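You operate a simulated robot arm through the tools that you are given. There is no shell and no other tool. Be economical: measure what you need, move in short steps, check, and stop when the job is done.

Carry out the task below with a simulated robot arm. There is one attempt and no reset: what you move stays moved.

Task
Press block 65 in the vacuum press at 0.6 bar.
Fine: lid shut, both latches on; leave the pump running, dial and valve as set.

It is judged by the outcome, as a careful person would: the job done as asked, and still so three seconds after it is handed in. It fails if anything else is knocked over, pushed out of place, dropped, spilled or broken. A push-on lid holds only when it is set on centred and level and pressed home; a screw cap is set on level and turned clockwise until tight.

Robot
A 7-joint arm with a two-finger parallel gripper, fixed in place. Base frame: the origin is at the foot of the arm, x ahead of it, y to its left, z up; the work surface is at about z = 0.81. Lengths are in m, angles in degrees, forces in N, time in s.
With the tool pointing down near the work surface it reaches from about 0.3 to 0.7 m from the base axis. Its first joint turns from -66.0 to 66.0 degrees. Payload 1.57 kg.
Tool frame: the origin (TCP) lies between the finger pads and is the grasp point; the fingertips stand 0.03 m ahead of it; z points along the fingers, y is the line along which they close. Largest opening 0.11 m; finger width 0.024, thickness 0.012; the body of the gripper, 0.048 by 0.112 m, starts 0.078 m behind the TCP.
Orientation is that of the tool frame in the base frame, as [roll, pitch, yaw] about the fixed x, y, z axes, in that order (R = Rz(yaw) Ry(pitch) Rx(roll)). With the fingers straight down and closing along the base's y, the tool's x points along the base's -x, its y along +y and its z along -z.

Tools
- The arm moves only by the tool apply_moves. Its arguments are lists of equal length, an entry for each row: "xyz": the shift along the tool's x, y, z in units of 150 mm (1.0 is 150 mm), a list of three; "dr": the turn, a rotation vector about the tool's x, y, z in units of 90 degrees (1.0 is 90 degrees), a list of three; "claw": the finger opening in m, from 0 to 0.11. In form: {"xyz": [[dx, dy, dz], ...], "dr": [[wx, wy, wz], ...], "claw": [claw, ...]}. A call has 1 to 12 rows; each row is the pose to reach, as a shift and turn from the pose commanded when the call began, along the tool's axes at that moment. A call with a number of a shift or a turn outside -1 to 1 is refused whole. Rows are played at 5 a second. More than 0.05 m and 8.6 degrees between two rows, or a gripper value outside its range, and nothing of the call is played. A pose out of reach is approached as far as the arm can. The call stops where the force on the tool passes 70 N (or 10 N more than at its start, if that is more) or the arm is blocked; 0.2 s more then pass. Each finger travels about 0.108 m/s and halts on what it meets, pressing with about 26 N; the grip force reading is that of the motor and also rises with nothing between the fingers. The clock runs only during rows and for 0.2 s after the last one: add rows that repeat a pose to give the fingers time. It gives the time, the measured TCP pose, the force on the tool (base axes), the opening and the grip force at its end, in the units of the frame above (readings bear some noise), with the torque about the TCP (base axes, N m) and any sound that the robot's microphone picked up.
- Cameras (640 x 400 px; columns grow to the right, rows downward): "scene" is fixed at [0.1711, -0.3863, 1.3975]; the picture's right is [0.70, -0.72, 0.00], its down [-0.43, -0.42, -0.80] and it looks along [0.57, 0.56, -0.60] (base axes); focal length 224 px, centre (320, 200). "wrist" rides on the gripper at [0.07, 0.016, -0.141] in the tool frame; the picture's right is [-0.23, 0.97, 0.00], its down [-0.86, -0.20, -0.48] and it looks along [-0.47, -0.11, 0.88] (tool axes); focal length 222 px, centre (320, 200).
- camera(camera): a new picture of that camera. It takes no simulated time.
- locate(camera, pixels): there is no depth. For up to 12 entries [column, row, z] of the newest picture of that camera ("zoom" is the newest enlarged one), the place [x, y] in the base frame at which the ray of that pixel passes the height z, good to about 0.003 m, but the place of the scene camera against the robot may be out by one fixed shift of up to 0.018 m in any direction. It takes no simulated time.
- close_up(camera, box): a new picture of the part [left, top, right, bottom] of that camera's present view, enlarged. It takes no simulated time.
- sign_off(): hands the job in; it is judged then, once.

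Go step by step. Measure first, check grasps and placings, and put right what went wrong. The budget is 80 turns and 34 pictures, counting those below and the enlarged ones. Unless the task says otherwise, let go and move clear before handing in, and close with one line.

The tools are called after "Emit:" by a JSON object that holds its "op" and its "data". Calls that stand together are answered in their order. apply_moves: Moves the arm, as the interface text tells. Its arguments: {"type":"object","properties":{"xyz":{"type":"array","items":{"type":"array","items":{"type":"number"}}},"dr":{"type":"array","items":{"type":"array","items":{"type":"number"}}},"claw":{"type":"array","items":{"type":"number"}}},"required":["xyz","dr","claw"]} The other tools are called the same way: camera (camera) takes a picture; locate (camera, pixels) gives the place at which the rays of pixels pass given heights; close_up (camera, box) takes an enlarged picture of a part of a camera's view; sign_off () hands the job in.

At the start:

```text
t: 0.0
ee_pos: [0.4099, 0.0064, 1.2819]
ee_rot: [-179.9, 0.0, 180.0]
force: [-0.5, -0.5, 0.1]
torque: [-0.04, -0.05, 0.03]
opening: 0.1099
finger_force: 0.0
```

scene: 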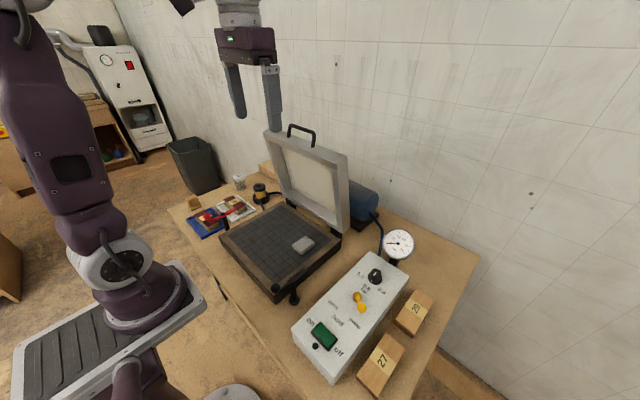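
wrist: 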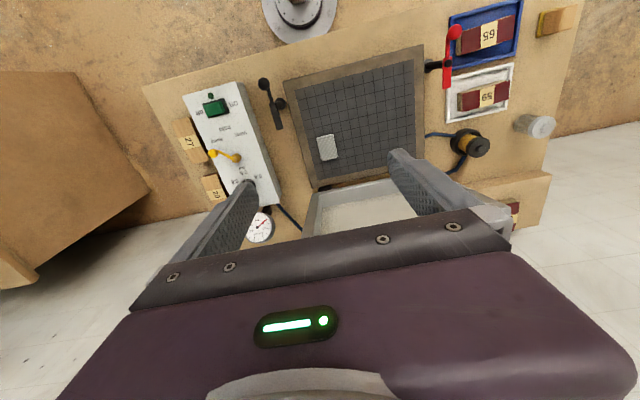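

The pictures show the press open with a small grey pad on the bed (scene 303,244), block 65 in the blue tray (wrist 487,35), the control box with its pump switch, valve and dial, and two latches. I'll enlarge these areas before moving.

Emit:
{"op": "close_up", "data": {"camera": "scene", "box": [280, 220, 440, 390]}}

Emit:
{"op": "close_up", "data": {"camera": "scene", "box": [170, 120, 350, 310]}}

Emit:
{"op": "close_up", "data": {"camera": "wrist", "box": [150, 60, 310, 250]}}

Emit:
{"op": "close_up", "data": {"camera": "wrist", "box": [400, 0, 580, 170]}}

```text
2.35 times, centred on (360, 305) of scene
```

zoom: 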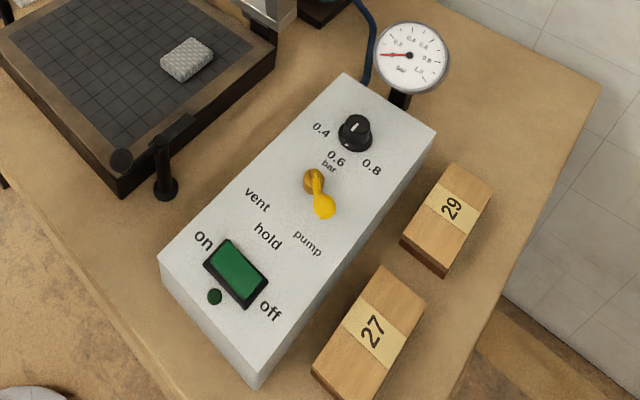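

```text
2.11 times, centred on (260, 215) of scene
```

zoom: 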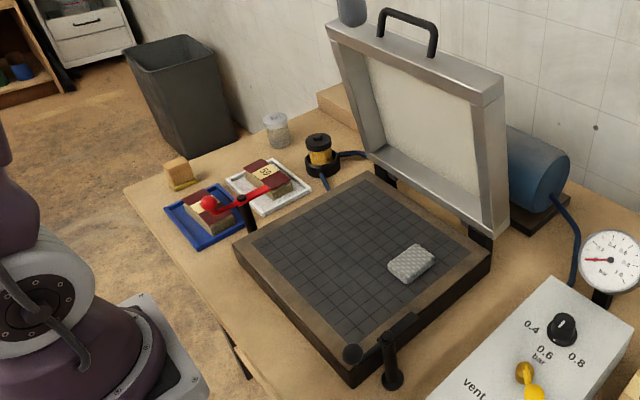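

```text
2.11 times, centred on (230, 155) of wrist
```

zoom: 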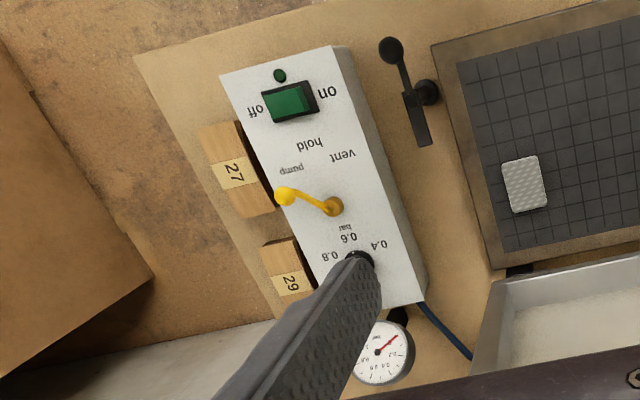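

```text
2.35 times, centred on (490, 85) of wrist
```

zoom: 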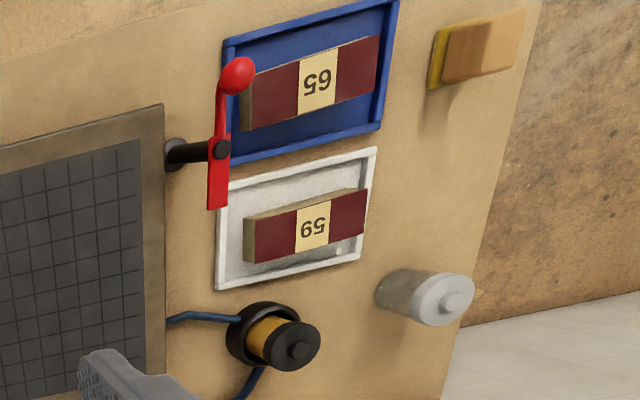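

The block labels 65 and 59 read as each other upside down, so I need tighter views of them. I also want a closer look at the trap and the grey pad on the bed.

Emit:
{"op": "close_up", "data": {"camera": "wrist", "box": [440, 5, 530, 115]}}

Emit:
{"op": "close_up", "data": {"camera": "scene", "box": [175, 165, 285, 245]}}

Emit:
{"op": "locate", "data": {"camera": "wrist", "pixels": [[488, 35, 0.85], [484, 95, 0.85], [327, 147, 0.87], [285, 82, 0.86], [423, 45, 0.86], [319, 185, 0.86], [424, 160, 0.86]]}}

```text
3.64 times, centred on (485, 60) of wrist
```

zoom: 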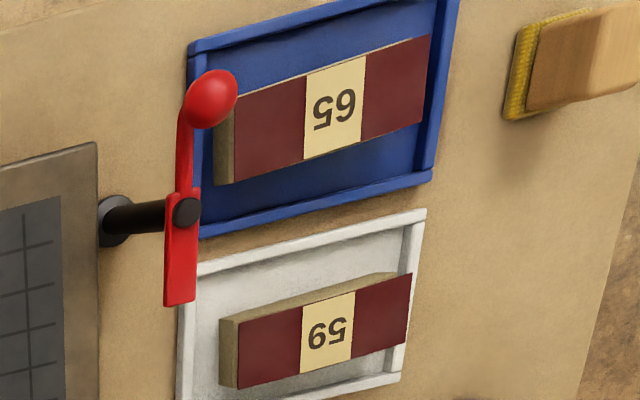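

```text
5.00 times, centred on (230, 205) of scene
```

zoom: 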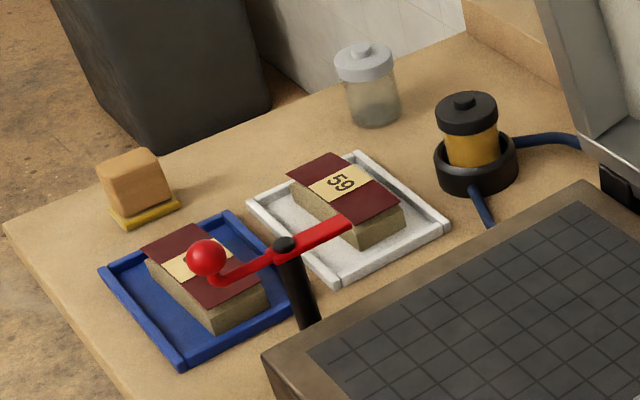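

```text
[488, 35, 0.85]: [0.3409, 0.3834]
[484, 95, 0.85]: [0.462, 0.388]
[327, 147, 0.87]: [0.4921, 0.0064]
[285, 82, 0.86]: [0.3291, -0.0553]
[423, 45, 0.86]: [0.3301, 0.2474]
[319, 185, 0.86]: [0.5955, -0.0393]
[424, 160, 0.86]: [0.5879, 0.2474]
```

The white tray's block reads 59 from the robot side, so the one in the blue tray should be 65; I'll confirm that nearer. The dial and valve also need a closer look, so I'll start moving over the trays.

Emit:
{"op": "apply_moves", "data": {"xyz": [[0.15, 0.25, 0.1], [0.3, 0.5, 0.2], [0.5, 0.75, 0.3], [0.6, 1.0, 0.4]], "dr": [[0, 0, 0], [0, 0, 0], [0, 0, 0], [0, 0, 0]], "claw": [0.11, 0.11, 0.11, 0.11]}}

Emit:
{"op": "apply_moves", "data": {"xyz": [[0, 0.25, 0.15], [0, 0.5, 0.3], [0, 0.75, 0.5], [0, 1.0, 0.7]], "dr": [[0, 0, 0], [0, 0, 0], [0, 0, 0], [0, 0, 0]], "claw": [0.11, 0.11, 0.11, 0.11]}}

Emit:
{"op": "camera", "data": {"camera": "wrist"}}

```text
refused: row 3 steps farther than a row can; nothing moved
```

```text
t: 1.0
ee_pos: [0.4105, 0.1578, 1.1733]
ee_rot: [180.0, 0.0, -179.8]
force: [-0.5, 0.2, -0.2]
torque: [-0.03, 0.03, -0.01]
opening: 0.11
finger_force: 0.1
```

```text
25 pictures are left
```

wrist: 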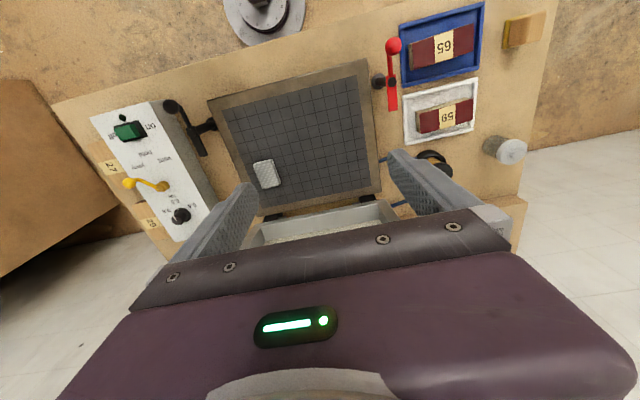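

The second move ran on its own, leaving the TCP at (0.41, 0.158, 1.173). From here I'll enlarge the labels, the pad and the control box.

Emit:
{"op": "close_up", "data": {"camera": "wrist", "box": [370, 0, 500, 150]}}

Emit:
{"op": "close_up", "data": {"camera": "wrist", "box": [90, 90, 290, 240]}}

Emit:
{"op": "locate", "data": {"camera": "wrist", "pixels": [[444, 46, 0.85], [412, 57, 0.85], [473, 34, 0.85], [445, 117, 0.85], [265, 173, 0.86], [209, 100, 0.86], [364, 59, 0.86], [393, 45, 0.92], [392, 107, 0.9], [168, 106, 0.9], [181, 215, 0.9], [129, 130, 0.88]]}}

```text
2.67 times, centred on (435, 75) of wrist
```

zoom: 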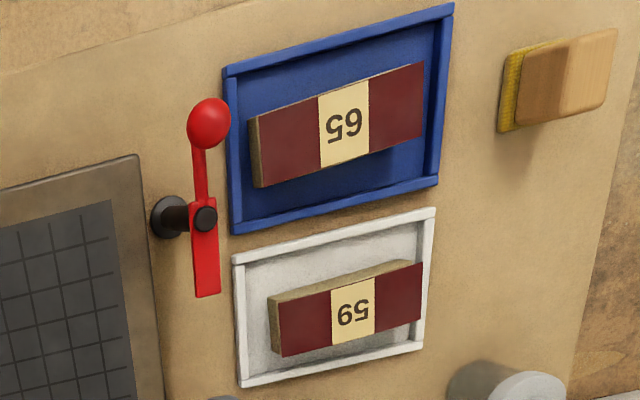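

```text
2.67 times, centred on (190, 165) of wrist
```

zoom: 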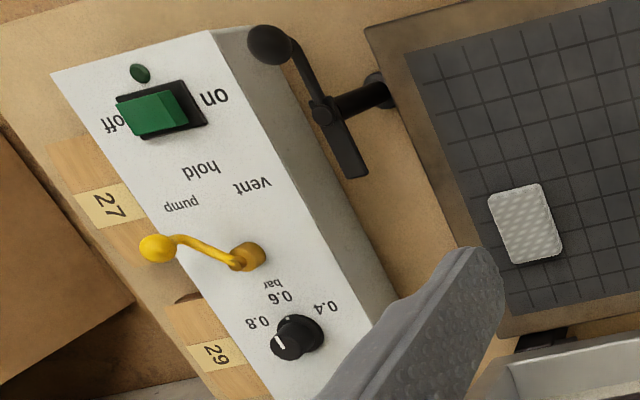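

```text
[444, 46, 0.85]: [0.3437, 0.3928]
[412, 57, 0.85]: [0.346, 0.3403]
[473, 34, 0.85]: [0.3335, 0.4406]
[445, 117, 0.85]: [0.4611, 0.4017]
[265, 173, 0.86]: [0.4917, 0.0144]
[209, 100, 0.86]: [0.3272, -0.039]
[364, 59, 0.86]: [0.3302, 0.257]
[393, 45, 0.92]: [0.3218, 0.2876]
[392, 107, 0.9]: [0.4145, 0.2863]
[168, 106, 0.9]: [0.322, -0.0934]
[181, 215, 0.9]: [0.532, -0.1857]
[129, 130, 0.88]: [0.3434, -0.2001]
```

Block 65 is confirmed: it is the one in the blue tray. The dial pointer seems to be off 0.6, so I'll check that later. Next I'll move above block 65 while turning the tool so the fingers close along x.

Emit:
{"op": "apply_moves", "data": {"xyz": [[0.039, 0.083, 0.017], [0.078, 0.167, 0.033], [0.117, 0.25, 0.05], [0.156, 0.333, 0.067], [0.194, 0.417, 0.083], [0.233, 0.5, 0.1], [0.272, 0.583, 0.117], [0.311, 0.667, 0.133], [0.35, 0.75, 0.15], [0.389, 0.833, 0.167], [0.428, 0.917, 0.183], [0.467, 1.0, 0.2]], "dr": [[0, 0, -0.083], [0, 0, -0.167], [0, 0, -0.25], [0, 0, -0.333], [0, 0, -0.417], [0, 0, -0.5], [0, 0, -0.583], [0, 0, -0.667], [0, 0, -0.75], [0, 0, -0.833], [0, 0, -0.917], [0, 0, -1.0]], "claw": [0.11, 0.11, 0.11, 0.11, 0.11, 0.11, 0.11, 0.11, 0.11, 0.11, 0.11, 0.11]}}

Emit:
{"op": "camera", "data": {"camera": "wrist"}}

```text
t: 3.6
ee_pos: [0.3402, 0.3066, 1.1465]
ee_rot: [180.0, 0.1, -89.9]
force: [0.4, 0.6, -0.1]
torque: [-0.02, 0.0, 0.01]
opening: 0.1103
finger_force: 0.0
```

```text
22 pictures are left
```

wrist: 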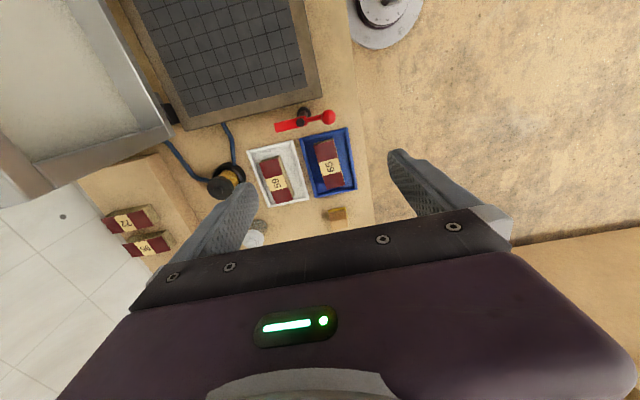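

The block now shows near pixel (329,165). I'll enlarge it and locate its corners from this side, so I can triangulate the height against the earlier view.

Emit:
{"op": "close_up", "data": {"camera": "wrist", "box": [240, 90, 370, 230]}}

Emit:
{"op": "locate", "data": {"camera": "wrist", "pixels": [[330, 167, 0.85], [330, 167, 0.83], [328, 117, 0.92], [305, 39, 0.86], [320, 96, 0.86], [183, 129, 0.86]]}}

```text
2.86 times, centred on (305, 160) of wrist
```

zoom: 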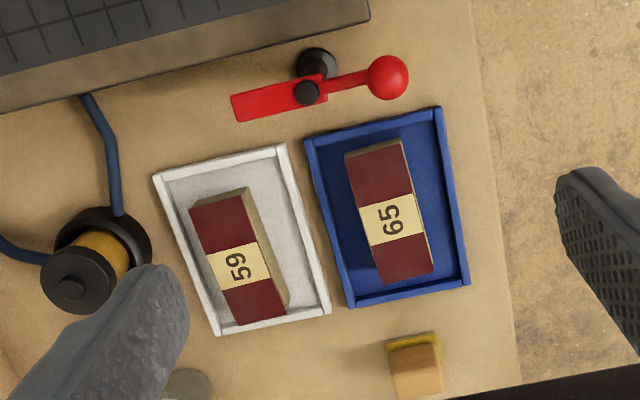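

```text
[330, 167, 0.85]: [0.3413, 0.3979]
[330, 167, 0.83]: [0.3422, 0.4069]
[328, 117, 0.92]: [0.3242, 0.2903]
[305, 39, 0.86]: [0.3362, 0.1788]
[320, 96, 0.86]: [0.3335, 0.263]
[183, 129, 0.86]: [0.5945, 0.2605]
```

Emit:
{"op": "locate", "data": {"camera": "zoom", "pixels": [[345, 153, 0.85], [402, 140, 0.85], [432, 271, 0.85], [382, 284, 0.85], [391, 212, 0.85], [388, 77, 0.92], [232, 108, 0.91], [316, 60, 0.88]]}}

Emit:
{"op": "apply_moves", "data": {"xyz": [[-0.2, 0, 0.25], [-0.4, 0, 0.5], [-0.58, 0, 0.75]], "dr": [[0, 0, 0], [0, 0, 0], [0, 0, 0]], "claw": [0.11, 0.11, 0.11]}}

Emit:
{"op": "camera", "data": {"camera": "wrist"}}

```text
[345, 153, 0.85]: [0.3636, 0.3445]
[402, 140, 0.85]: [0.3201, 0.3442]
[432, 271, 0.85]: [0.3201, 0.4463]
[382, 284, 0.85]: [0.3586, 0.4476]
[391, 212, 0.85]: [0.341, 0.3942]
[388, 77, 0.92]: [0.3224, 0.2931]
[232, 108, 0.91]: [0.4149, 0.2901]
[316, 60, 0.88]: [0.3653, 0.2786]
```

```text
t: 4.4
ee_pos: [0.3411, 0.393, 1.0332]
ee_rot: [180.0, -0.1, -89.9]
force: [0.4, 0.1, -1.2]
torque: [0.04, -0.01, -0.03]
opening: 0.1099
finger_force: 0.1
```

```text
20 pictures are left
```

wrist: 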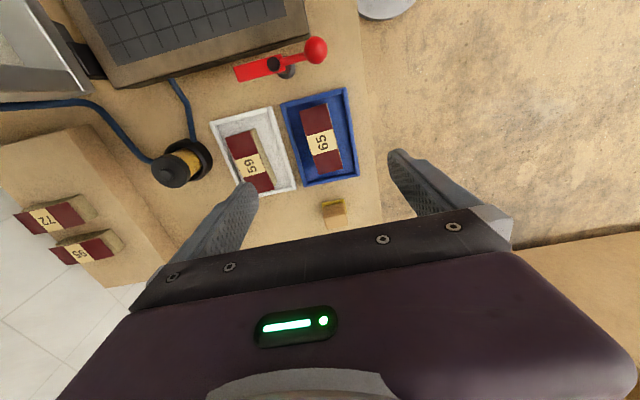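

Emit:
{"op": "locate", "data": {"camera": "wrist", "pixels": [[300, 110, 0.85], [330, 104, 0.85], [343, 166, 0.85], [313, 174, 0.85], [321, 139, 0.85], [321, 139, 0.84], [316, 50, 0.92], [288, 72, 0.87]]}}

```text
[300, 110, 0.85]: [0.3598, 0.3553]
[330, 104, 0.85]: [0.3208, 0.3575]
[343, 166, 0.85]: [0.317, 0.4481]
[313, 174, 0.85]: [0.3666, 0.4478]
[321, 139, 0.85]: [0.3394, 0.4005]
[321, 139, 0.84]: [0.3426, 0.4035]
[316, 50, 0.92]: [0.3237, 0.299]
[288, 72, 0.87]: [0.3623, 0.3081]
```

The block centre is about (0.341, 0.396) with its long axis along y. I'll descend with the opening narrowed to 0.062, then check.

Emit:
{"op": "apply_moves", "data": {"xyz": [[-0.01, 0, 0.25], [-0.02, 0, 0.5], [-0.02, 0, 0.75], [-0.02, 0, 0.87], [-0.02, 0, 0.87]], "dr": [[0, 0, 0], [0, 0, 0], [0, 0, 0], [0, 0, 0], [0, 0, 0]], "claw": [0.062, 0.062, 0.062, 0.062, 0.062]}}

Emit:
{"op": "camera", "data": {"camera": "wrist"}}

Emit:
{"op": "close_up", "data": {"camera": "scene", "box": [160, 150, 290, 260]}}

```text
t: 5.6
ee_pos: [0.3394, 0.3967, 0.9036]
ee_rot: [-180.0, 0.0, -90.0]
force: [-0.3, -1.4, 1.1]
torque: [-0.01, 0.01, 0.01]
opening: 0.062
finger_force: 0.2
```

```text
19 pictures are left
```

wrist: 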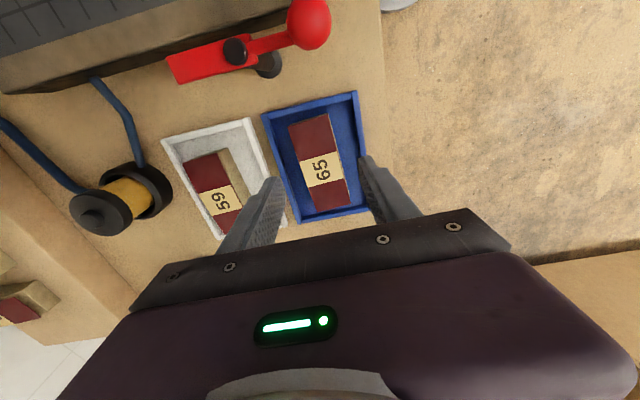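

```text
3.64 times, centred on (225, 205) of scene
```

zoom: 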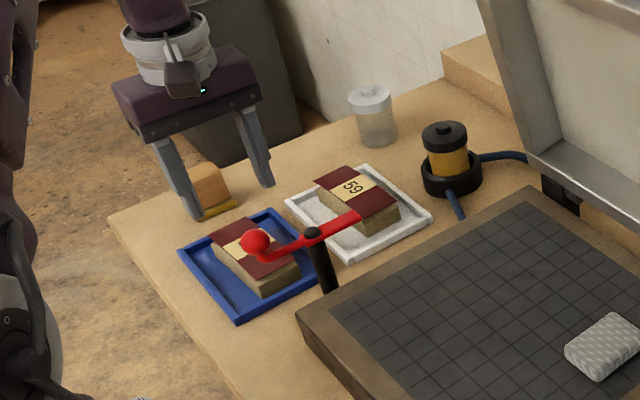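

Emit:
{"op": "locate", "data": {"camera": "wrist", "pixels": [[288, 124, 0.85], [332, 113, 0.85], [351, 204, 0.85], [312, 210, 0.85], [320, 168, 0.85], [320, 168, 0.83]]}}

Emit:
{"op": "locate", "data": {"camera": "zoom", "pixels": [[249, 245, 0.85], [190, 215, 0.874], [270, 185, 0.874], [245, 220, 0.85]]}}

```text
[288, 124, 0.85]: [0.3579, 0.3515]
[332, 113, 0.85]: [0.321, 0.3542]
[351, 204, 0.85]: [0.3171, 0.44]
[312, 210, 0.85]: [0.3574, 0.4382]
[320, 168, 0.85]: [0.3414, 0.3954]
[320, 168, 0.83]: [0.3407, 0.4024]
```

```text
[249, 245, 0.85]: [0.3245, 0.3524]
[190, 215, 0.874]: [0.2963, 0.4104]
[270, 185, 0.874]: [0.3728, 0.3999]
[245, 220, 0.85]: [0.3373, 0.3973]
```

Scene and wrist disagree on the block's position if its top is at 0.85, so its height is in doubt. I'll compare tray corners in both views.

Emit:
{"op": "locate", "data": {"camera": "zoom", "pixels": [[238, 320, 0.82], [180, 250, 0.82], [268, 210, 0.82], [210, 229, 0.85], [250, 217, 0.85], [300, 263, 0.85], [258, 279, 0.85], [351, 258, 0.82], [364, 165, 0.82]]}}

Emit:
{"op": "locate", "data": {"camera": "wrist", "pixels": [[303, 222, 0.82], [370, 207, 0.82], [357, 92, 0.82], [262, 115, 0.82], [250, 118, 0.82], [163, 138, 0.82]]}}

```text
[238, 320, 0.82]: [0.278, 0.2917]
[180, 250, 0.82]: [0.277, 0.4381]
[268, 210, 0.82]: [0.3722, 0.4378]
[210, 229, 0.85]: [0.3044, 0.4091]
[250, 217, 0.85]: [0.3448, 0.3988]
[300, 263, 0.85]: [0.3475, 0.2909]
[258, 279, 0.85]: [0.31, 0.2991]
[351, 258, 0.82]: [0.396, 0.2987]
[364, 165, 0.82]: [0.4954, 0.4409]
```

```text
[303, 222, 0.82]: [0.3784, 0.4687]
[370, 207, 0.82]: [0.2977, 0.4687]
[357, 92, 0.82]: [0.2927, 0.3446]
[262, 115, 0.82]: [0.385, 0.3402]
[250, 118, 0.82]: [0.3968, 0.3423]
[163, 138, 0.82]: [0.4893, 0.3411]
```

The tray's size and position only agree between the two views if the trays sit lower, around z = 0.78. That puts the block top near 0.80 and its centre near (0.342, 0.412). I'll shift +15 mm in y, lower with a little more opening and look again.

Emit:
{"op": "apply_moves", "data": {"xyz": [[-0.1, 0.01, 0.15], [-0.1, 0.015, 0.35], [-0.1, 0.015, 0.45]], "dr": [[0, 0, 0], [0, 0, 0], [0, 0, 0]], "claw": [0.068, 0.068, 0.068]}}

Emit:
{"op": "camera", "data": {"camera": "wrist"}}

Emit:
{"op": "close_up", "data": {"camera": "scene", "box": [160, 150, 290, 260]}}

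```text
t: 6.4
ee_pos: [0.3386, 0.411, 0.8361]
ee_rot: [180.0, 0.0, -89.9]
force: [0.7, -0.3, 0.4]
torque: [0.01, -0.02, -0.02]
opening: 0.0679
finger_force: 0.1
```

```text
17 pictures are left
```

wrist: 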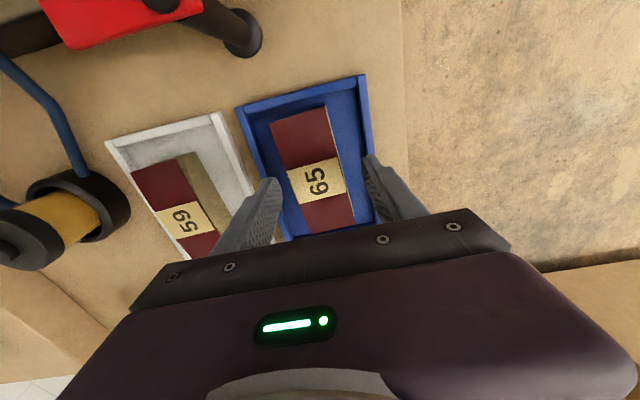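

```text
3.64 times, centred on (225, 205) of scene
```

zoom: 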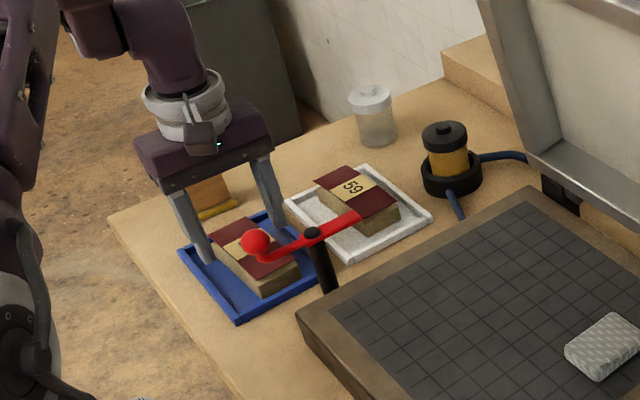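

The block sits between the fingers, with its label at (317,180). I'll correct +2 mm in x, go down 18 mm and close.

Emit:
{"op": "apply_moves", "data": {"xyz": [[0, -0.017, 0.06], [0, -0.017, 0.12], [0, -0.017, 0.12], [0, -0.017, 0.12], [0, -0.017, 0.12], [0, -0.017, 0.12]], "dr": [[0, 0, 0], [0, 0, 0], [0, 0, 0], [0, 0, 0], [0, 0, 0], [0, 0, 0]], "claw": [0.068, 0.068, 0.068, 0.04, 0.04, 0.04]}}

```text
t: 7.8
ee_pos: [0.3408, 0.4108, 0.8183]
ee_rot: [180.0, 0.0, -90.0]
force: [0.8, -0.3, -0.4]
torque: [0.01, 0.02, 0.02]
opening: 0.047
finger_force: 26.2
```

The fingers stopped at 0.047, matching the block's width, with 26 N of grip. I'll lift it clear of the tray and the red latch.

Emit:
{"op": "apply_moves", "data": {"xyz": [[0, 0, -0.15], [0, 0, -0.4], [0, 0, -0.7], [0, 0, -1.0]], "dr": [[0, 0, 0], [0, 0, 0], [0, 0, 0], [0, 0, 0]], "claw": [0.04, 0.04, 0.04, 0.04]}}

Emit:
{"op": "camera", "data": {"camera": "wrist"}}

```text
t: 8.8
ee_pos: [0.3415, 0.4076, 0.9693]
ee_rot: [180.0, 0.0, -90.0]
force: [0.3, 0.1, -1.8]
torque: [0.0, 0.03, 0.02]
opening: 0.0473
finger_force: 25.9
```

```text
15 pictures are left
```

wrist: 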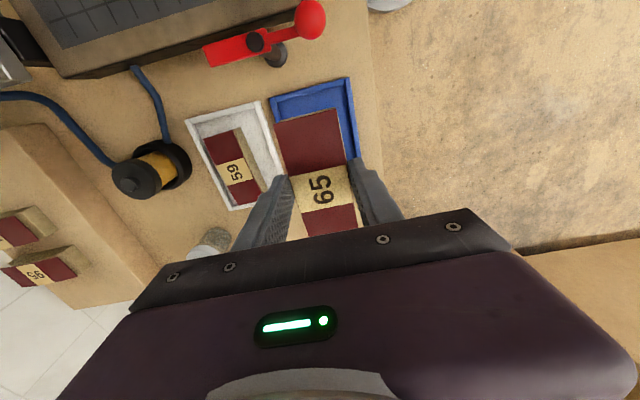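

The block is held, with its label centred between the fingers at (321,188). Using parallax, the bed's top is at about z = 0.815 with its centre near (0.47, 0.10), and the loose pad is near (0.505, 0.002). I'll carry the block over.

Emit:
{"op": "apply_moves", "data": {"xyz": [[0.15, -0.05, -0.15], [0.4, -0.15, -0.2], [0.7, -0.3, -0.2], [1.0, -0.43, -0.2]], "dr": [[0, 0, 0], [0, 0, 0], [0, 0, 0], [0, 0, 0]], "claw": [0.04, 0.04, 0.04, 0.04]}}

Emit:
{"op": "apply_moves", "data": {"xyz": [[0.3, -0.1, 0], [0.6, -0.2, 0], [0.8, -0.35, 0], [0.95, -0.43, 0.1]], "dr": [[0, 0, 0], [0, 0, 0], [0, 0, 0], [0, 0, 0]], "claw": [0.04, 0.04, 0.04, 0.04]}}

Emit:
{"op": "apply_moves", "data": {"xyz": [[0, 0, 0.2], [0, 0, 0.4], [0, 0, 0.6]], "dr": [[0, 0, 0], [0, 0, 0], [0, 0, 0]], "claw": [0.04, 0.04, 0.04]}}

Emit:
{"op": "camera", "data": {"camera": "scene"}}

```text
refused: row 3 steps farther than a row can; nothing moved
```

```text
t: 9.8
ee_pos: [0.4054, 0.2688, 0.9527]
ee_rot: [-180.0, -0.1, -90.0]
force: [1.0, -0.5, -0.2]
torque: [0.03, -0.03, 0.01]
opening: 0.0474
finger_force: 25.6
```

```text
t: 10.6
ee_pos: [0.4056, 0.27, 0.8628]
ee_rot: [-180.0, 0.0, -90.0]
force: [-3.4, -6.5, 11.8]
torque: [0.24, 0.05, 0.06]
opening: 0.048
finger_force: 21.1
```

```text
14 pictures are left
```

scene: 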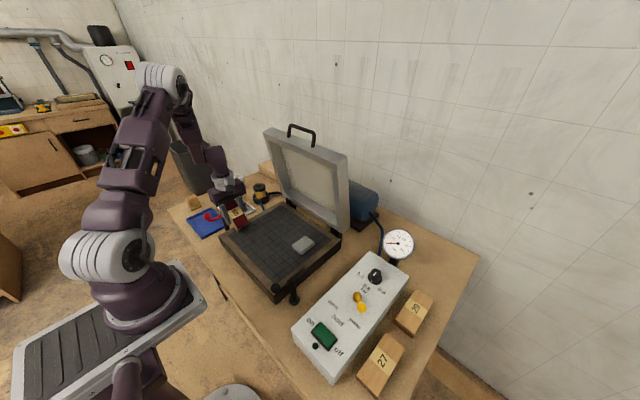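

My mistake: the first row set was refused but the later ones still ran, so the block came down on the bed's left edge by the latch with about 12 N. I'll raise it straight up and check the latch and the grip.

Emit:
{"op": "apply_moves", "data": {"xyz": [[0, 0, -0.2], [0, 0, -0.5], [0, 0, -0.8]], "dr": [[0, 0, 0], [0, 0, 0], [0, 0, 0]], "claw": [0.04, 0.04, 0.04]}}

Emit:
{"op": "camera", "data": {"camera": "wrist"}}

```text
t: 11.4
ee_pos: [0.4053, 0.2682, 0.982]
ee_rot: [179.9, 0.0, -90.0]
force: [0.1, -0.7, -0.6]
torque: [0.02, -0.05, 0.0]
opening: 0.0477
finger_force: 26.3
```

```text
13 pictures are left
```

wrist: 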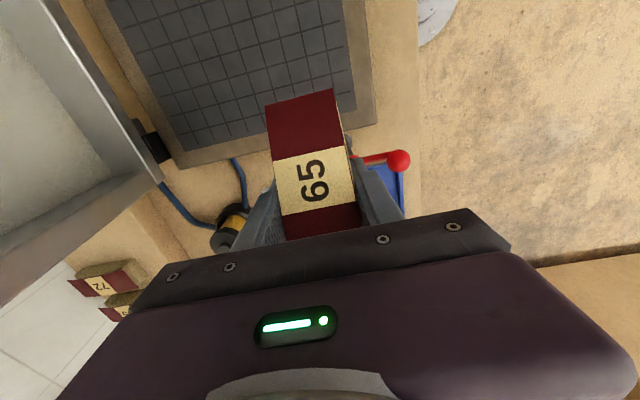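

The block is still held, perhaps slightly tilted, and it looks like the red latch hasn't moved. Now on to above the bed centre.

Emit:
{"op": "apply_moves", "data": {"xyz": [[0.25, -0.1, 0], [0.5, -0.2, 0], [0.75, -0.31, 0], [1.0, -0.42, 0]], "dr": [[0, 0, 0], [0, 0, 0], [0, 0, 0], [0, 0, 0]], "claw": [0.04, 0.04, 0.04, 0.04]}}

Emit:
{"op": "close_up", "data": {"camera": "scene", "box": [180, 140, 350, 310]}}

```text
t: 12.4
ee_pos: [0.4681, 0.1207, 0.9844]
ee_rot: [180.0, -0.1, -90.0]
force: [-0.1, -1.2, -1.3]
torque: [0.06, 0.02, -0.01]
opening: 0.0474
finger_force: 25.7
```

```text
2.35 times, centred on (265, 225) of scene
```

zoom: 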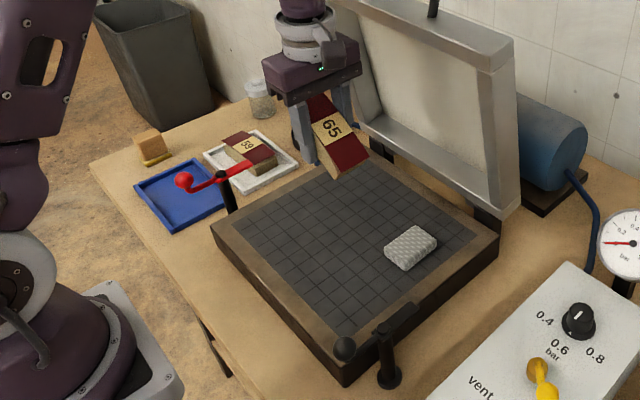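

The block has tilted about 20° in the grip, with its -y end low. If I lower it gently, that end should touch first and turn the block back level.

Emit:
{"op": "apply_moves", "data": {"xyz": [[0, 0, 0.3], [0, 0, 0.55], [0, 0, 0.67], [0, 0, 0.72], [0, 0, 0.76], [0, 0, 0.79]], "dr": [[0, 0, 0], [0, 0, 0], [0, 0, 0], [0, 0, 0], [0, 0, 0], [0, 0, 0]], "claw": [0.04, 0.04, 0.04, 0.04, 0.04, 0.04]}}

```text
t: 13.8
ee_pos: [0.4688, 0.1185, 0.8649]
ee_rot: [-180.0, 0.0, -90.0]
force: [0.3, 0.1, -0.5]
torque: [0.02, -0.02, 0.01]
opening: 0.0475
finger_force: 26.1
```

Emit:
{"op": "apply_moves", "data": {"xyz": [[0, 0, 0.02], [0, 0, 0.04], [0, 0, 0.06], [0, 0, 0.08], [0, 0, 0.1]], "dr": [[0, 0, 0], [0, 0, 0], [0, 0, 0], [0, 0, 0], [0, 0, 0]], "claw": [0.04, 0.04, 0.04, 0.04, 0.04]}}

```text
t: 15.0
ee_pos: [0.469, 0.1185, 0.8513]
ee_rot: [-180.0, 0.0, -89.9]
force: [-1.9, 1.8, 14.4]
torque: [-0.63, 0.13, -0.08]
opening: 0.048
finger_force: 25.9
```

Contact at 14 N with the torque from the low end, so it's turning level. I'll go down a little more.

Emit:
{"op": "apply_moves", "data": {"xyz": [[0, 0, 0.02], [0, 0, 0.04], [0, 0, 0.06], [0, 0, 0.06]], "dr": [[0, 0, 0], [0, 0, 0], [0, 0, 0], [0, 0, 0]], "claw": [0.04, 0.04, 0.04, 0.04]}}

Emit:
{"op": "close_up", "data": {"camera": "scene", "box": [200, 140, 370, 310]}}

```text
t: 16.0
ee_pos: [0.4684, 0.1188, 0.8414]
ee_rot: [-179.9, 0.0, -89.9]
force: [-1.4, 5.8, 13.9]
torque: [-0.57, 0.11, -0.08]
opening: 0.0479
finger_force: 26.0
```

```text
2.35 times, centred on (285, 225) of scene
```

zoom: 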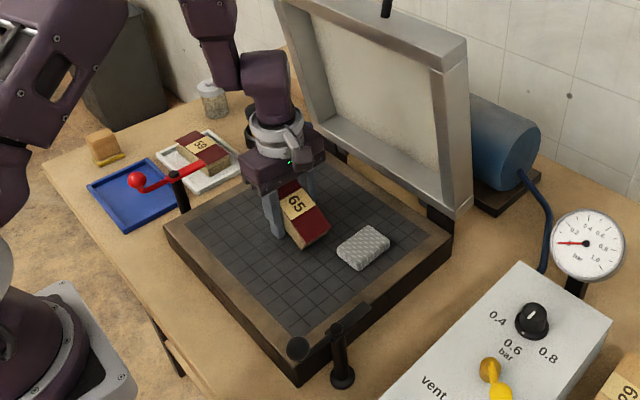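

Emit:
{"op": "apply_moves", "data": {"xyz": [[0, 0, 0.02], [0, 0, 0.04], [0, 0, 0.06], [0, 0, 0.08], [0, 0, 0.08]], "dr": [[0, 0, 0], [0, 0, 0], [0, 0, 0], [0, 0, 0], [0, 0, 0]], "claw": [0.04, 0.04, 0.04, 0.04, 0.04]}}

```text
t: 16.5
ee_pos: [0.4686, 0.1191, 0.8406]
ee_rot: [-179.9, -0.2, -89.9]
force: [-9.8, -0.9, 19.6]
torque: [0.23, 0.89, 0.01]
opening: 0.0477
finger_force: 25.7
stopped in row 2: the force on the tool passed its limit at 86 N (the readings are from after the stop); the commanded pose is now the measured one
```

The fingertips have reached the bed, so its surface is at about z = 0.81. I'll back off 2 mm and let the block settle.

Emit:
{"op": "apply_moves", "data": {"xyz": [[0, 0, -0.015], [0, 0, -0.015], [0, 0, -0.015], [0, 0, -0.015]], "dr": [[0, 0, 0], [0, 0, 0], [0, 0, 0], [0, 0, 0]], "claw": [0.048, 0.052, 0.068, 0.068]}}

Emit:
{"op": "apply_moves", "data": {"xyz": [[0, 0, -0.2], [0, 0, -0.4], [0, 0, -0.7], [0, 0, -1.0]], "dr": [[0, 0, 0], [0, 0, 0], [0, 0, 0], [0, 0, 0]], "claw": [0.068, 0.068, 0.08, 0.11]}}

Emit:
{"op": "camera", "data": {"camera": "wrist"}}

```text
t: 17.5
ee_pos: [0.4688, 0.1196, 0.8418]
ee_rot: [-180.0, -0.1, -89.9]
force: [0.0, -0.3, -0.7]
torque: [-0.04, 0.0, 0.04]
opening: 0.068
finger_force: 0.0
```

```text
t: 18.5
ee_pos: [0.4685, 0.1201, 0.9934]
ee_rot: [-179.9, 0.1, -89.9]
force: [-0.1, -0.4, -0.2]
torque: [0.03, -0.04, 0.02]
opening: 0.1102
finger_force: 0.2
```

```text
10 pictures are left
```

wrist: 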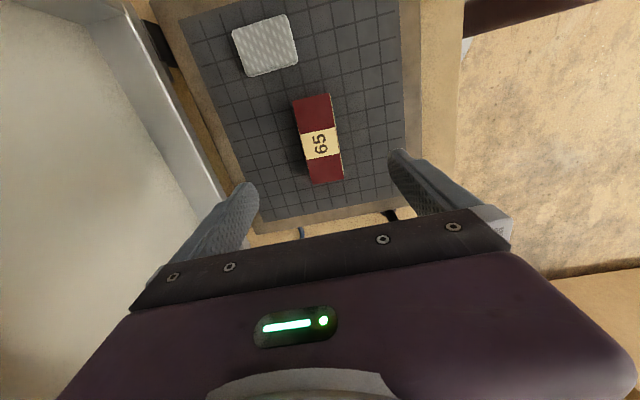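

The block lies flat near the bed's centre, clear of the pad. Next is the lid, so I'll back off and rise to view the handle.

Emit:
{"op": "apply_moves", "data": {"xyz": [[0, 0.2, -0.25], [0, 0.4, -0.5], [0, 0.6, -0.75], [0, 0.8, -1.0]], "dr": [[0, 0, 0], [0, 0, 0], [0, 0, 0], [0, 0, 0]], "claw": [0.11, 0.11, 0.11, 0.11]}}

Emit:
{"op": "apply_moves", "data": {"xyz": [[0, 0, -0.3], [0, 0, -0.6], [0, 0, -0.9]], "dr": [[0, 0, 0], [0, 0, 0], [0, 0, 0]], "claw": [0.11, 0.08, 0.05]}}

Emit:
{"op": "camera", "data": {"camera": "wrist"}}

Emit:
{"op": "locate", "data": {"camera": "scene", "pixels": [[289, 128, 1.15], [315, 138, 1.15], [289, 128, 1.1], [315, 138, 1.1], [346, 159, 1.1], [265, 134, 1.1], [341, 234, 0.82], [376, 275, 0.87], [358, 297, 0.88], [324, 336, 0.86], [294, 298, 0.86]]}}

```text
t: 19.5
ee_pos: [0.348, 0.123, 1.1433]
ee_rot: [-179.8, 0.0, -89.9]
force: [-0.1, -0.1, -0.5]
torque: [-0.01, -0.02, -0.03]
opening: 0.11
finger_force: 0.0
```

```text
t: 20.3
ee_pos: [0.3478, 0.1202, 1.2787]
ee_rot: [-179.9, -0.1, -89.9]
force: [-0.4, -0.5, 0.0]
torque: [0.02, 0.06, -0.01]
opening: 0.0502
finger_force: 0.0
```

```text
9 pictures are left
```

wrist: 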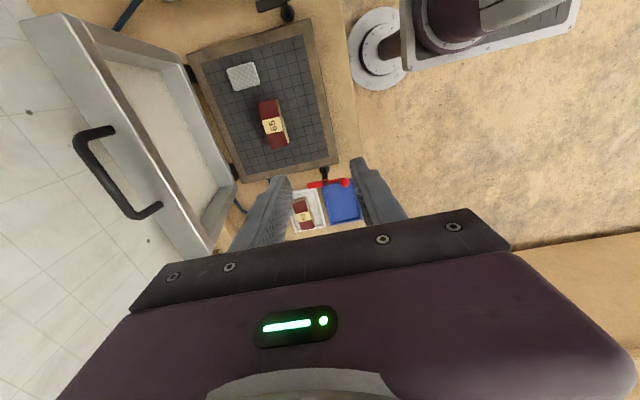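

```text
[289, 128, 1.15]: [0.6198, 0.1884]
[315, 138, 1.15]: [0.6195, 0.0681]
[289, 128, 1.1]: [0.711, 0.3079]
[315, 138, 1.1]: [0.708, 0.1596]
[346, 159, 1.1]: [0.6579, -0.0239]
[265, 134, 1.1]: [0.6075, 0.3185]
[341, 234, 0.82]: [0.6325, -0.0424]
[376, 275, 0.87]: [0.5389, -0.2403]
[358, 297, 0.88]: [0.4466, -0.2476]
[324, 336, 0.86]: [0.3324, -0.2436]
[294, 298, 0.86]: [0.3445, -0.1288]
```

Emit:
{"op": "locate", "data": {"camera": "wrist", "pixels": [[80, 145, 1.15], [127, 212, 1.15], [101, 180, 1.15], [101, 180, 1.12], [106, 130, 1.12], [157, 207, 1.12], [62, 17, 1.1], [210, 252, 1.1], [195, 75, 0.82], [235, 178, 0.82], [22, 20, 1.1], [288, 14, 0.87]]}}

```text
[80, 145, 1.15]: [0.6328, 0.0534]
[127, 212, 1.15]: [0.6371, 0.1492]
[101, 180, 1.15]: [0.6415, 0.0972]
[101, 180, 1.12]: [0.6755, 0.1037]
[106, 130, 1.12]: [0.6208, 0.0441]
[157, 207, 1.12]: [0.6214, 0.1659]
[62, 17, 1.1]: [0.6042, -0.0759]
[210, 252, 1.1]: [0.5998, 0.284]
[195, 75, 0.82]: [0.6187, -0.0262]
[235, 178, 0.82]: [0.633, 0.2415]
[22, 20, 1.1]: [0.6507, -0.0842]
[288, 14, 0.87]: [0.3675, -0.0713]
```

Combining views, the lid stands about vertical. I estimate the hinge at (0.611, 0.849), the lid's top edge at z ≈ 1.13 and the handle bar at about (0.616, y 0.10, z 1.16) along y. I'll move over the bar with the fingers open.

Emit:
{"op": "apply_moves", "data": {"xyz": [[0.04, -0.3, 0], [0.08, -0.6, 0], [0.13, -0.9, 0], [0.13, -0.9, 0]], "dr": [[0, 0, 0], [0, 0, 0], [0, 0, 0], [0, 0, 0]], "claw": [0.08, 0.11, 0.11, 0.11]}}

Emit:
{"op": "apply_moves", "data": {"xyz": [[0, -0.3, 0], [0, -0.6, 0], [0, -0.9, 0], [0, -0.9, 0]], "dr": [[0, 0, 0], [0, 0, 0], [0, 0, 0], [0, 0, 0]], "claw": [0.11, 0.11, 0.11, 0.11]}}

Emit:
{"op": "camera", "data": {"camera": "wrist"}}

```text
t: 21.3
ee_pos: [0.4842, 0.1027, 1.2774]
ee_rot: [-180.0, -0.2, -89.9]
force: [0.3, -0.3, 0.8]
torque: [0.03, 0.01, -0.02]
opening: 0.1101
finger_force: 0.0
```

```text
t: 22.3
ee_pos: [0.5537, 0.0975, 1.252]
ee_rot: [-179.7, 0.0, -89.9]
force: [-0.8, -0.5, 0.3]
torque: [-0.01, 0.02, -0.01]
opening: 0.1101
finger_force: 0.1
out of reach, approached as far as the arm can: row 1, 2, 3, 4
```

```text
8 pictures are left
```

wrist: 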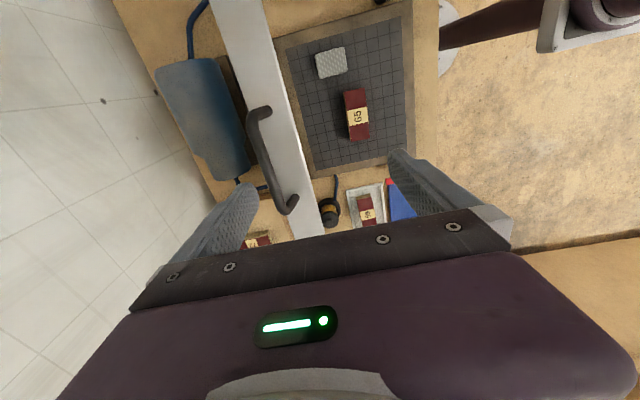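

The arm can't reach further at this height, but the camera now sees the bar from above at pixels (250,120) to (275,205). That gives a good baseline, so I'll locate it.

Emit:
{"op": "locate", "data": {"camera": "wrist", "pixels": [[258, 155, 1.16], [258, 155, 1.14], [258, 155, 1.18], [250, 122, 1.16], [272, 200, 1.16], [266, 110, 1.13], [295, 206, 1.13], [249, 60, 1.13], [284, 60, 1.13], [404, 5, 0.815], [281, 40, 0.815], [308, 168, 0.815]]}}

```text
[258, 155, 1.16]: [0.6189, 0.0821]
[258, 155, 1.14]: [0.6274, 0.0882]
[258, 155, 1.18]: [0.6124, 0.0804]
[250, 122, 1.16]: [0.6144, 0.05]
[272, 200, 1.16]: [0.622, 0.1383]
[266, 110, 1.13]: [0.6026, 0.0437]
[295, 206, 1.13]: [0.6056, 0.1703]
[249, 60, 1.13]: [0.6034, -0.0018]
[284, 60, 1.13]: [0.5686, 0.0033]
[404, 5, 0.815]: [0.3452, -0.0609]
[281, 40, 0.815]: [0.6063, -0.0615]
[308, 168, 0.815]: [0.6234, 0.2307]
```

Two wrist views agree: the bar is at x 0.617, z 1.166, centred on y 0.097. I'll lower somewhat so the reach improves.

Emit:
{"op": "apply_moves", "data": {"xyz": [[0, 0.16, 0.15], [0, 0.16, 0.3], [0, 0.16, 0.45], [0, 0.16, 0.45]], "dr": [[0, 0, 0], [0, 0, 0], [0, 0, 0], [0, 0, 0]], "claw": [0.11, 0.11, 0.11, 0.11]}}

```text
t: 23.3
ee_pos: [0.5279, 0.0952, 1.1839]
ee_rot: [-179.8, 0.0, -90.0]
force: [0.6, -0.3, -0.3]
torque: [0.0, -0.01, -0.03]
opening: 0.1102
finger_force: 0.0
```

Emit:
{"op": "apply_moves", "data": {"xyz": [[0, 0, -0.2], [0, -0.2, -0.2], [0, -0.43, -0.2], [0, -0.43, -0.2]], "dr": [[0, 0, 0], [0, 0, 0], [0, 0, 0], [0, 0, 0]], "claw": [0.11, 0.11, 0.11, 0.11]}}

```text
t: 24.3
ee_pos: [0.5811, 0.0958, 1.2143]
ee_rot: [-179.9, -0.1, -89.9]
force: [-0.2, 0.0, 0.1]
torque: [0.01, -0.04, 0.02]
opening: 0.11
finger_force: 0.1
out of reach, approached as far as the arm can: row 3, 4
```

At x 0.581 the open fingers (0.526 to 0.636) straddle the bar at 0.617. I'll lower 34 mm, then close onto the bar.

Emit:
{"op": "apply_moves", "data": {"xyz": [[0, -0.03, 0.12], [0, -0.06, 0.23], [0, -0.06, 0.23], [0, -0.06, 0.23], [0, -0.06, 0.23], [0, -0.06, 0.23], [0, -0.06, 0.23]], "dr": [[0, 0, 0], [0, 0, 0], [0, 0, 0], [0, 0, 0], [0, 0, 0], [0, 0, 0], [0, 0, 0]], "claw": [0.11, 0.11, 0.07, 0.03, 0.0, 0.0, 0.0]}}

```text
t: 25.9
ee_pos: [0.5895, 0.0952, 1.1792]
ee_rot: [-179.8, -0.2, -90.0]
force: [0.9, -1.4, -6.4]
torque: [0.09, 0.02, -0.24]
opening: 0.0118
finger_force: 28.9
```

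The fingers have closed on the bar (opening 0.0118). I'll swing the lid along its arc in small steps and watch the force.

Emit:
{"op": "apply_moves", "data": {"xyz": [[0, 0.11, 0.01], [0, 0.223, 0.027], [0, 0.33, 0.047], [0, 0.437, 0.073], [0, 0.54, 0.107]], "dr": [[0, 0, 0], [0, 0, 0], [0, 0, 0], [0, 0, 0], [0, 0, 0]], "claw": [0, 0, 0, 0, 0]}}

```text
t: 27.1
ee_pos: [0.5089, 0.0959, 1.1625]
ee_rot: [-179.8, 0.0, -89.9]
force: [8.0, -2.4, -15.3]
torque: [-0.54, -0.09, 0.01]
opening: 0.0118
finger_force: 29.5
```

The -15 N in z points along the lid's radius, so my arc is a few mm too large. I'll continue on a slightly tighter one.

Emit:
{"op": "apply_moves", "data": {"xyz": [[0, 0.165, 0.093], [0, 0.297, 0.16], [0, 0.483, 0.27], [0, 0.657, 0.4], [0, 0.817, 0.553]], "dr": [[0, 0, 0], [0, 0, 0], [0, 0, 0], [0, 0, 0], [0, 0, 0]], "claw": [0, 0, 0, 0, 0]}}

```text
t: 28.3
ee_pos: [0.3869, 0.0966, 1.078]
ee_rot: [-179.9, 0.0, -89.8]
force: [-0.9, 0.0, 2.4]
torque: [-0.68, -0.05, 0.42]
opening: 0.0115
finger_force: 29.2
```

Forces are near zero now, so the arc fits. I'll keep going down.

Emit:
{"op": "apply_moves", "data": {"xyz": [[0, 0.147, 0.16], [0, 0.27, 0.34], [0, 0.375, 0.533], [0, 0.46, 0.733], [0, 0.527, 0.94]], "dr": [[0, 0, 0], [0, 0, 0], [0, 0, 0], [0, 0, 0], [0, 0, 0]], "claw": [0, 0, 0, 0, 0]}}

```text
t: 29.5
ee_pos: [0.3043, 0.0955, 0.9384]
ee_rot: [-179.9, -0.2, -89.9]
force: [-18.6, 17.8, 5.7]
torque: [-0.04, 0.21, 0.43]
opening: 0.0115
finger_force: 29.2
```

Sideways force has built up (-18.6, 17.8). I'll ease slightly outward as I lower a bit more.

Emit:
{"op": "apply_moves", "data": {"xyz": [[0, 0.03, 0.07], [0, 0.06, 0.14]], "dr": [[0, 0, 0], [0, 0, 0]], "claw": [0, 0, 0]}}

Emit:
{"op": "close_up", "data": {"camera": "scene", "box": [160, 120, 440, 360]}}

```text
refused: the lists must be of equal length
```

```text
1.67 times, centred on (300, 240) of scene
```

zoom: 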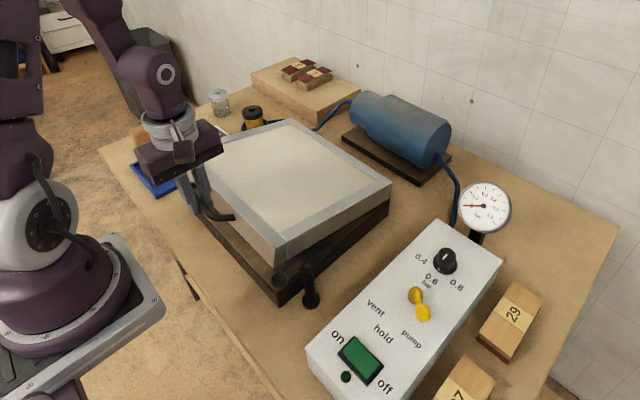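

Emit:
{"op": "apply_moves", "data": {"xyz": [[0, 0.03, 0.07], [0, 0.06, 0.15]], "dr": [[0, 0, 0], [0, 0, 0]], "claw": [0, 0]}}

```text
t: 30.1
ee_pos: [0.2998, 0.0948, 0.9168]
ee_rot: [-179.7, 0.0, -89.9]
force: [-1.5, 7.6, 0.4]
torque: [-0.61, -0.01, 0.7]
opening: 0.0115
finger_force: 29.5
```

Emit:
{"op": "apply_moves", "data": {"xyz": [[0, 0.03, 0.08], [0, 0.045, 0.16], [0, 0.05, 0.22], [0, 0.05, 0.27], [0, 0.05, 0.31]], "dr": [[0, 0, 0], [0, 0, 0], [0, 0, 0], [0, 0, 0], [0, 0, 0]], "claw": [0, 0, 0, 0, 0]}}

```text
t: 31.3
ee_pos: [0.2906, 0.0953, 0.8696]
ee_rot: [-179.9, -0.1, -90.0]
force: [4.3, 0.7, -1.4]
torque: [-0.27, -0.08, 0.7]
opening: 0.0116
finger_force: 28.9
```

Emit:
{"op": "apply_moves", "data": {"xyz": [[0, 0, 0.03], [0, 0, 0.06], [0, 0, 0.09], [0, 0, 0.12]], "dr": [[0, 0, 0], [0, 0, 0], [0, 0, 0], [0, 0, 0]], "claw": [0, 0, 0, 0]}}

```text
t: 32.3
ee_pos: [0.2906, 0.0948, 0.8514]
ee_rot: [180.0, -0.1, -90.0]
force: [-9.6, 2.3, 19.4]
torque: [-0.01, 0.02, 0.67]
opening: 0.0122
finger_force: 29.4
```

There's an upward reaction of 19 N, so the lid is down. I'll open slightly, lift clear, and look with the wrist while still above.

Emit:
{"op": "apply_moves", "data": {"xyz": [[0, 0, 0], [0, 0, 0], [0, 0, -0.15], [0, 0, -0.4], [0, 0, -0.7], [0, 0, -1.0]], "dr": [[0, 0, 0], [0, 0, 0], [0, 0, 0], [0, 0, 0], [0, 0, 0], [0, 0, 0]], "claw": [0.024, 0.024, 0.024, 0.024, 0.024, 0.024]}}

Emit:
{"op": "close_up", "data": {"camera": "scene", "box": [170, 160, 410, 370]}}

```text
t: 33.7
ee_pos: [0.2905, 0.0954, 1.001]
ee_rot: [-179.8, -0.1, -90.0]
force: [-0.1, -0.1, 0.3]
torque: [-0.01, -0.01, 0.03]
opening: 0.0241
finger_force: 0.1
```

```text
1.90 times, centred on (290, 265) of scene
```

zoom: 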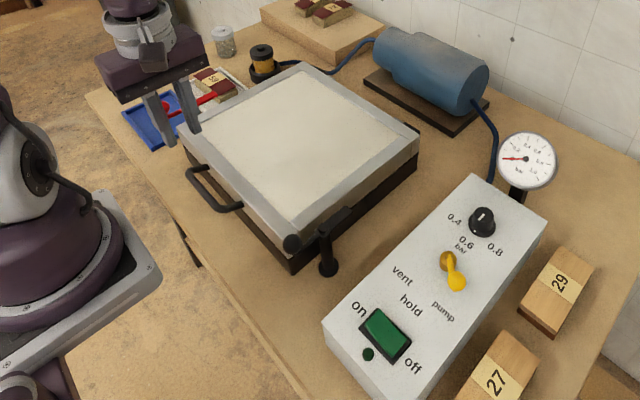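

The lid is shut flat. Triangulating, the red lever's ball is at (0.322, 0.296, 0.89) and its pivot at (0.370, 0.294); the clamp end points +x and must swing over the lid. I'll push the ball outward with closed fingers, first moving beside it.

Emit:
{"op": "apply_moves", "data": {"xyz": [[-0.25, -0.05, 0], [-0.5, -0.1, 0], [-0.75, -0.15, 0], [-1.0, -0.21, 0]], "dr": [[0, 0, 0], [0, 0, 0], [0, 0, 0], [0, 0, 0]], "claw": [0, 0, 0, 0]}}

Emit:
{"op": "camera", "data": {"camera": "wrist"}}

```text
t: 34.7
ee_pos: [0.3216, 0.2418, 1.002]
ee_rot: [-179.9, 0.0, -90.0]
force: [0.1, 0.1, 0.5]
torque: [0.02, 0.0, 0.0]
opening: 0.0002
finger_force: 21.1
```

```text
5 pictures are left
```

wrist: 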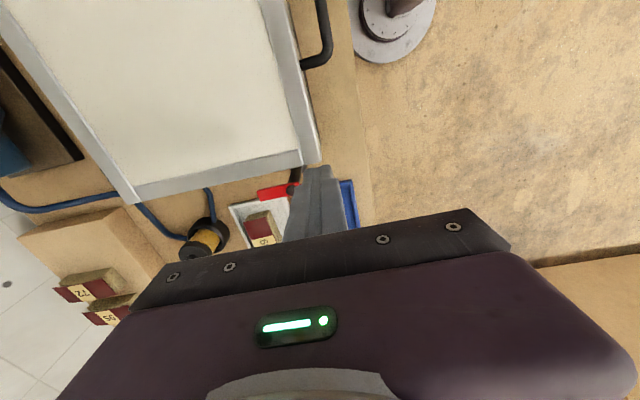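

Emit:
{"op": "locate", "data": {"camera": "wrist", "pixels": [[259, 194, 0.88], [292, 188, 0.88], [317, 160, 0.858], [135, 199, 0.858], [294, 170, 0.8], [300, 66, 0.85]]}}

```text
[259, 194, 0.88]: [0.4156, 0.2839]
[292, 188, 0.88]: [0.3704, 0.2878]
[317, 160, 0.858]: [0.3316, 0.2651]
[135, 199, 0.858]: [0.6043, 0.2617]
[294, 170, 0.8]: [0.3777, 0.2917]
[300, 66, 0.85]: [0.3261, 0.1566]
```

Emit:
{"op": "apply_moves", "data": {"xyz": [[-0.165, 0.02, 0.2], [-0.165, 0.02, 0.45], [-0.165, 0.02, 0.647]], "dr": [[0, 0, 0], [0, 0, 0], [0, 0, 0]], "claw": [0, 0, 0]}}

```text
t: 35.5
ee_pos: [0.3201, 0.2681, 0.9027]
ee_rot: [-179.8, 0.0, -89.9]
force: [-0.7, 0.3, -0.1]
torque: [-0.01, 0.0, 0.0]
opening: 0.0
finger_force: 21.2
```

Emit:
{"op": "apply_moves", "data": {"xyz": [[-0.108, 0.01, 0], [-0.2, 0.02, 0], [-0.293, 0, 0], [-0.377, -0.04, 0], [-0.448, -0.103, 0], [-0.5, -0.18, 0], [-0.51, -0.215, 0]], "dr": [[0, 0, 0], [0, 0, 0], [0, 0, 0], [0, 0, 0], [0, 0, 0], [0, 0, 0], [0, 0, 0]], "claw": [0, 0, 0, 0, 0, 0, 0]}}

```text
t: 37.1
ee_pos: [0.3452, 0.3444, 0.9042]
ee_rot: [179.5, -0.6, -89.6]
force: [-59.5, -23.0, 25.1]
torque: [-0.31, 0.85, 0.05]
opening: 0.0
finger_force: 21.4
```

The push ended against a hard stop (59 N), which suggests the lever has reached its end. I'll back off, rise and look.

Emit:
{"op": "apply_moves", "data": {"xyz": [[0, 0.1, 0], [0, 0.15, -0.2], [0, 0.15, -0.45], [0.2, 0.15, -0.65]], "dr": [[0, 0, 0], [0, 0, 0], [0, 0, 0], [0, 0, 0]], "claw": [0, 0, 0, 0]}}

Emit:
{"op": "close_up", "data": {"camera": "scene", "box": [170, 160, 410, 370]}}

```text
t: 38.1
ee_pos: [0.3302, 0.3156, 1.0007]
ee_rot: [-179.8, 0.0, -90.0]
force: [-0.1, -0.2, -0.2]
torque: [0.02, 0.0, 0.0]
opening: 0.0
finger_force: 21.4
```

```text
1.90 times, centred on (290, 265) of scene
```

zoom: 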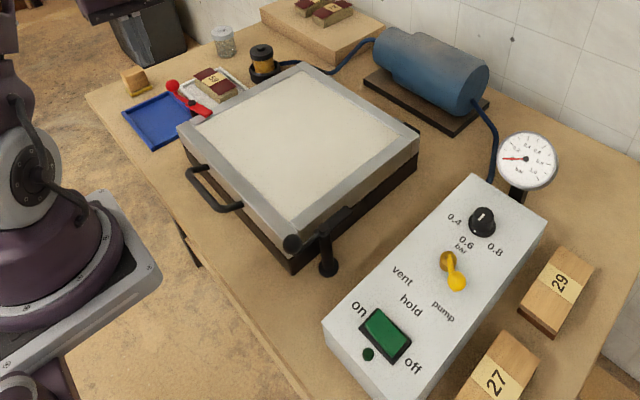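

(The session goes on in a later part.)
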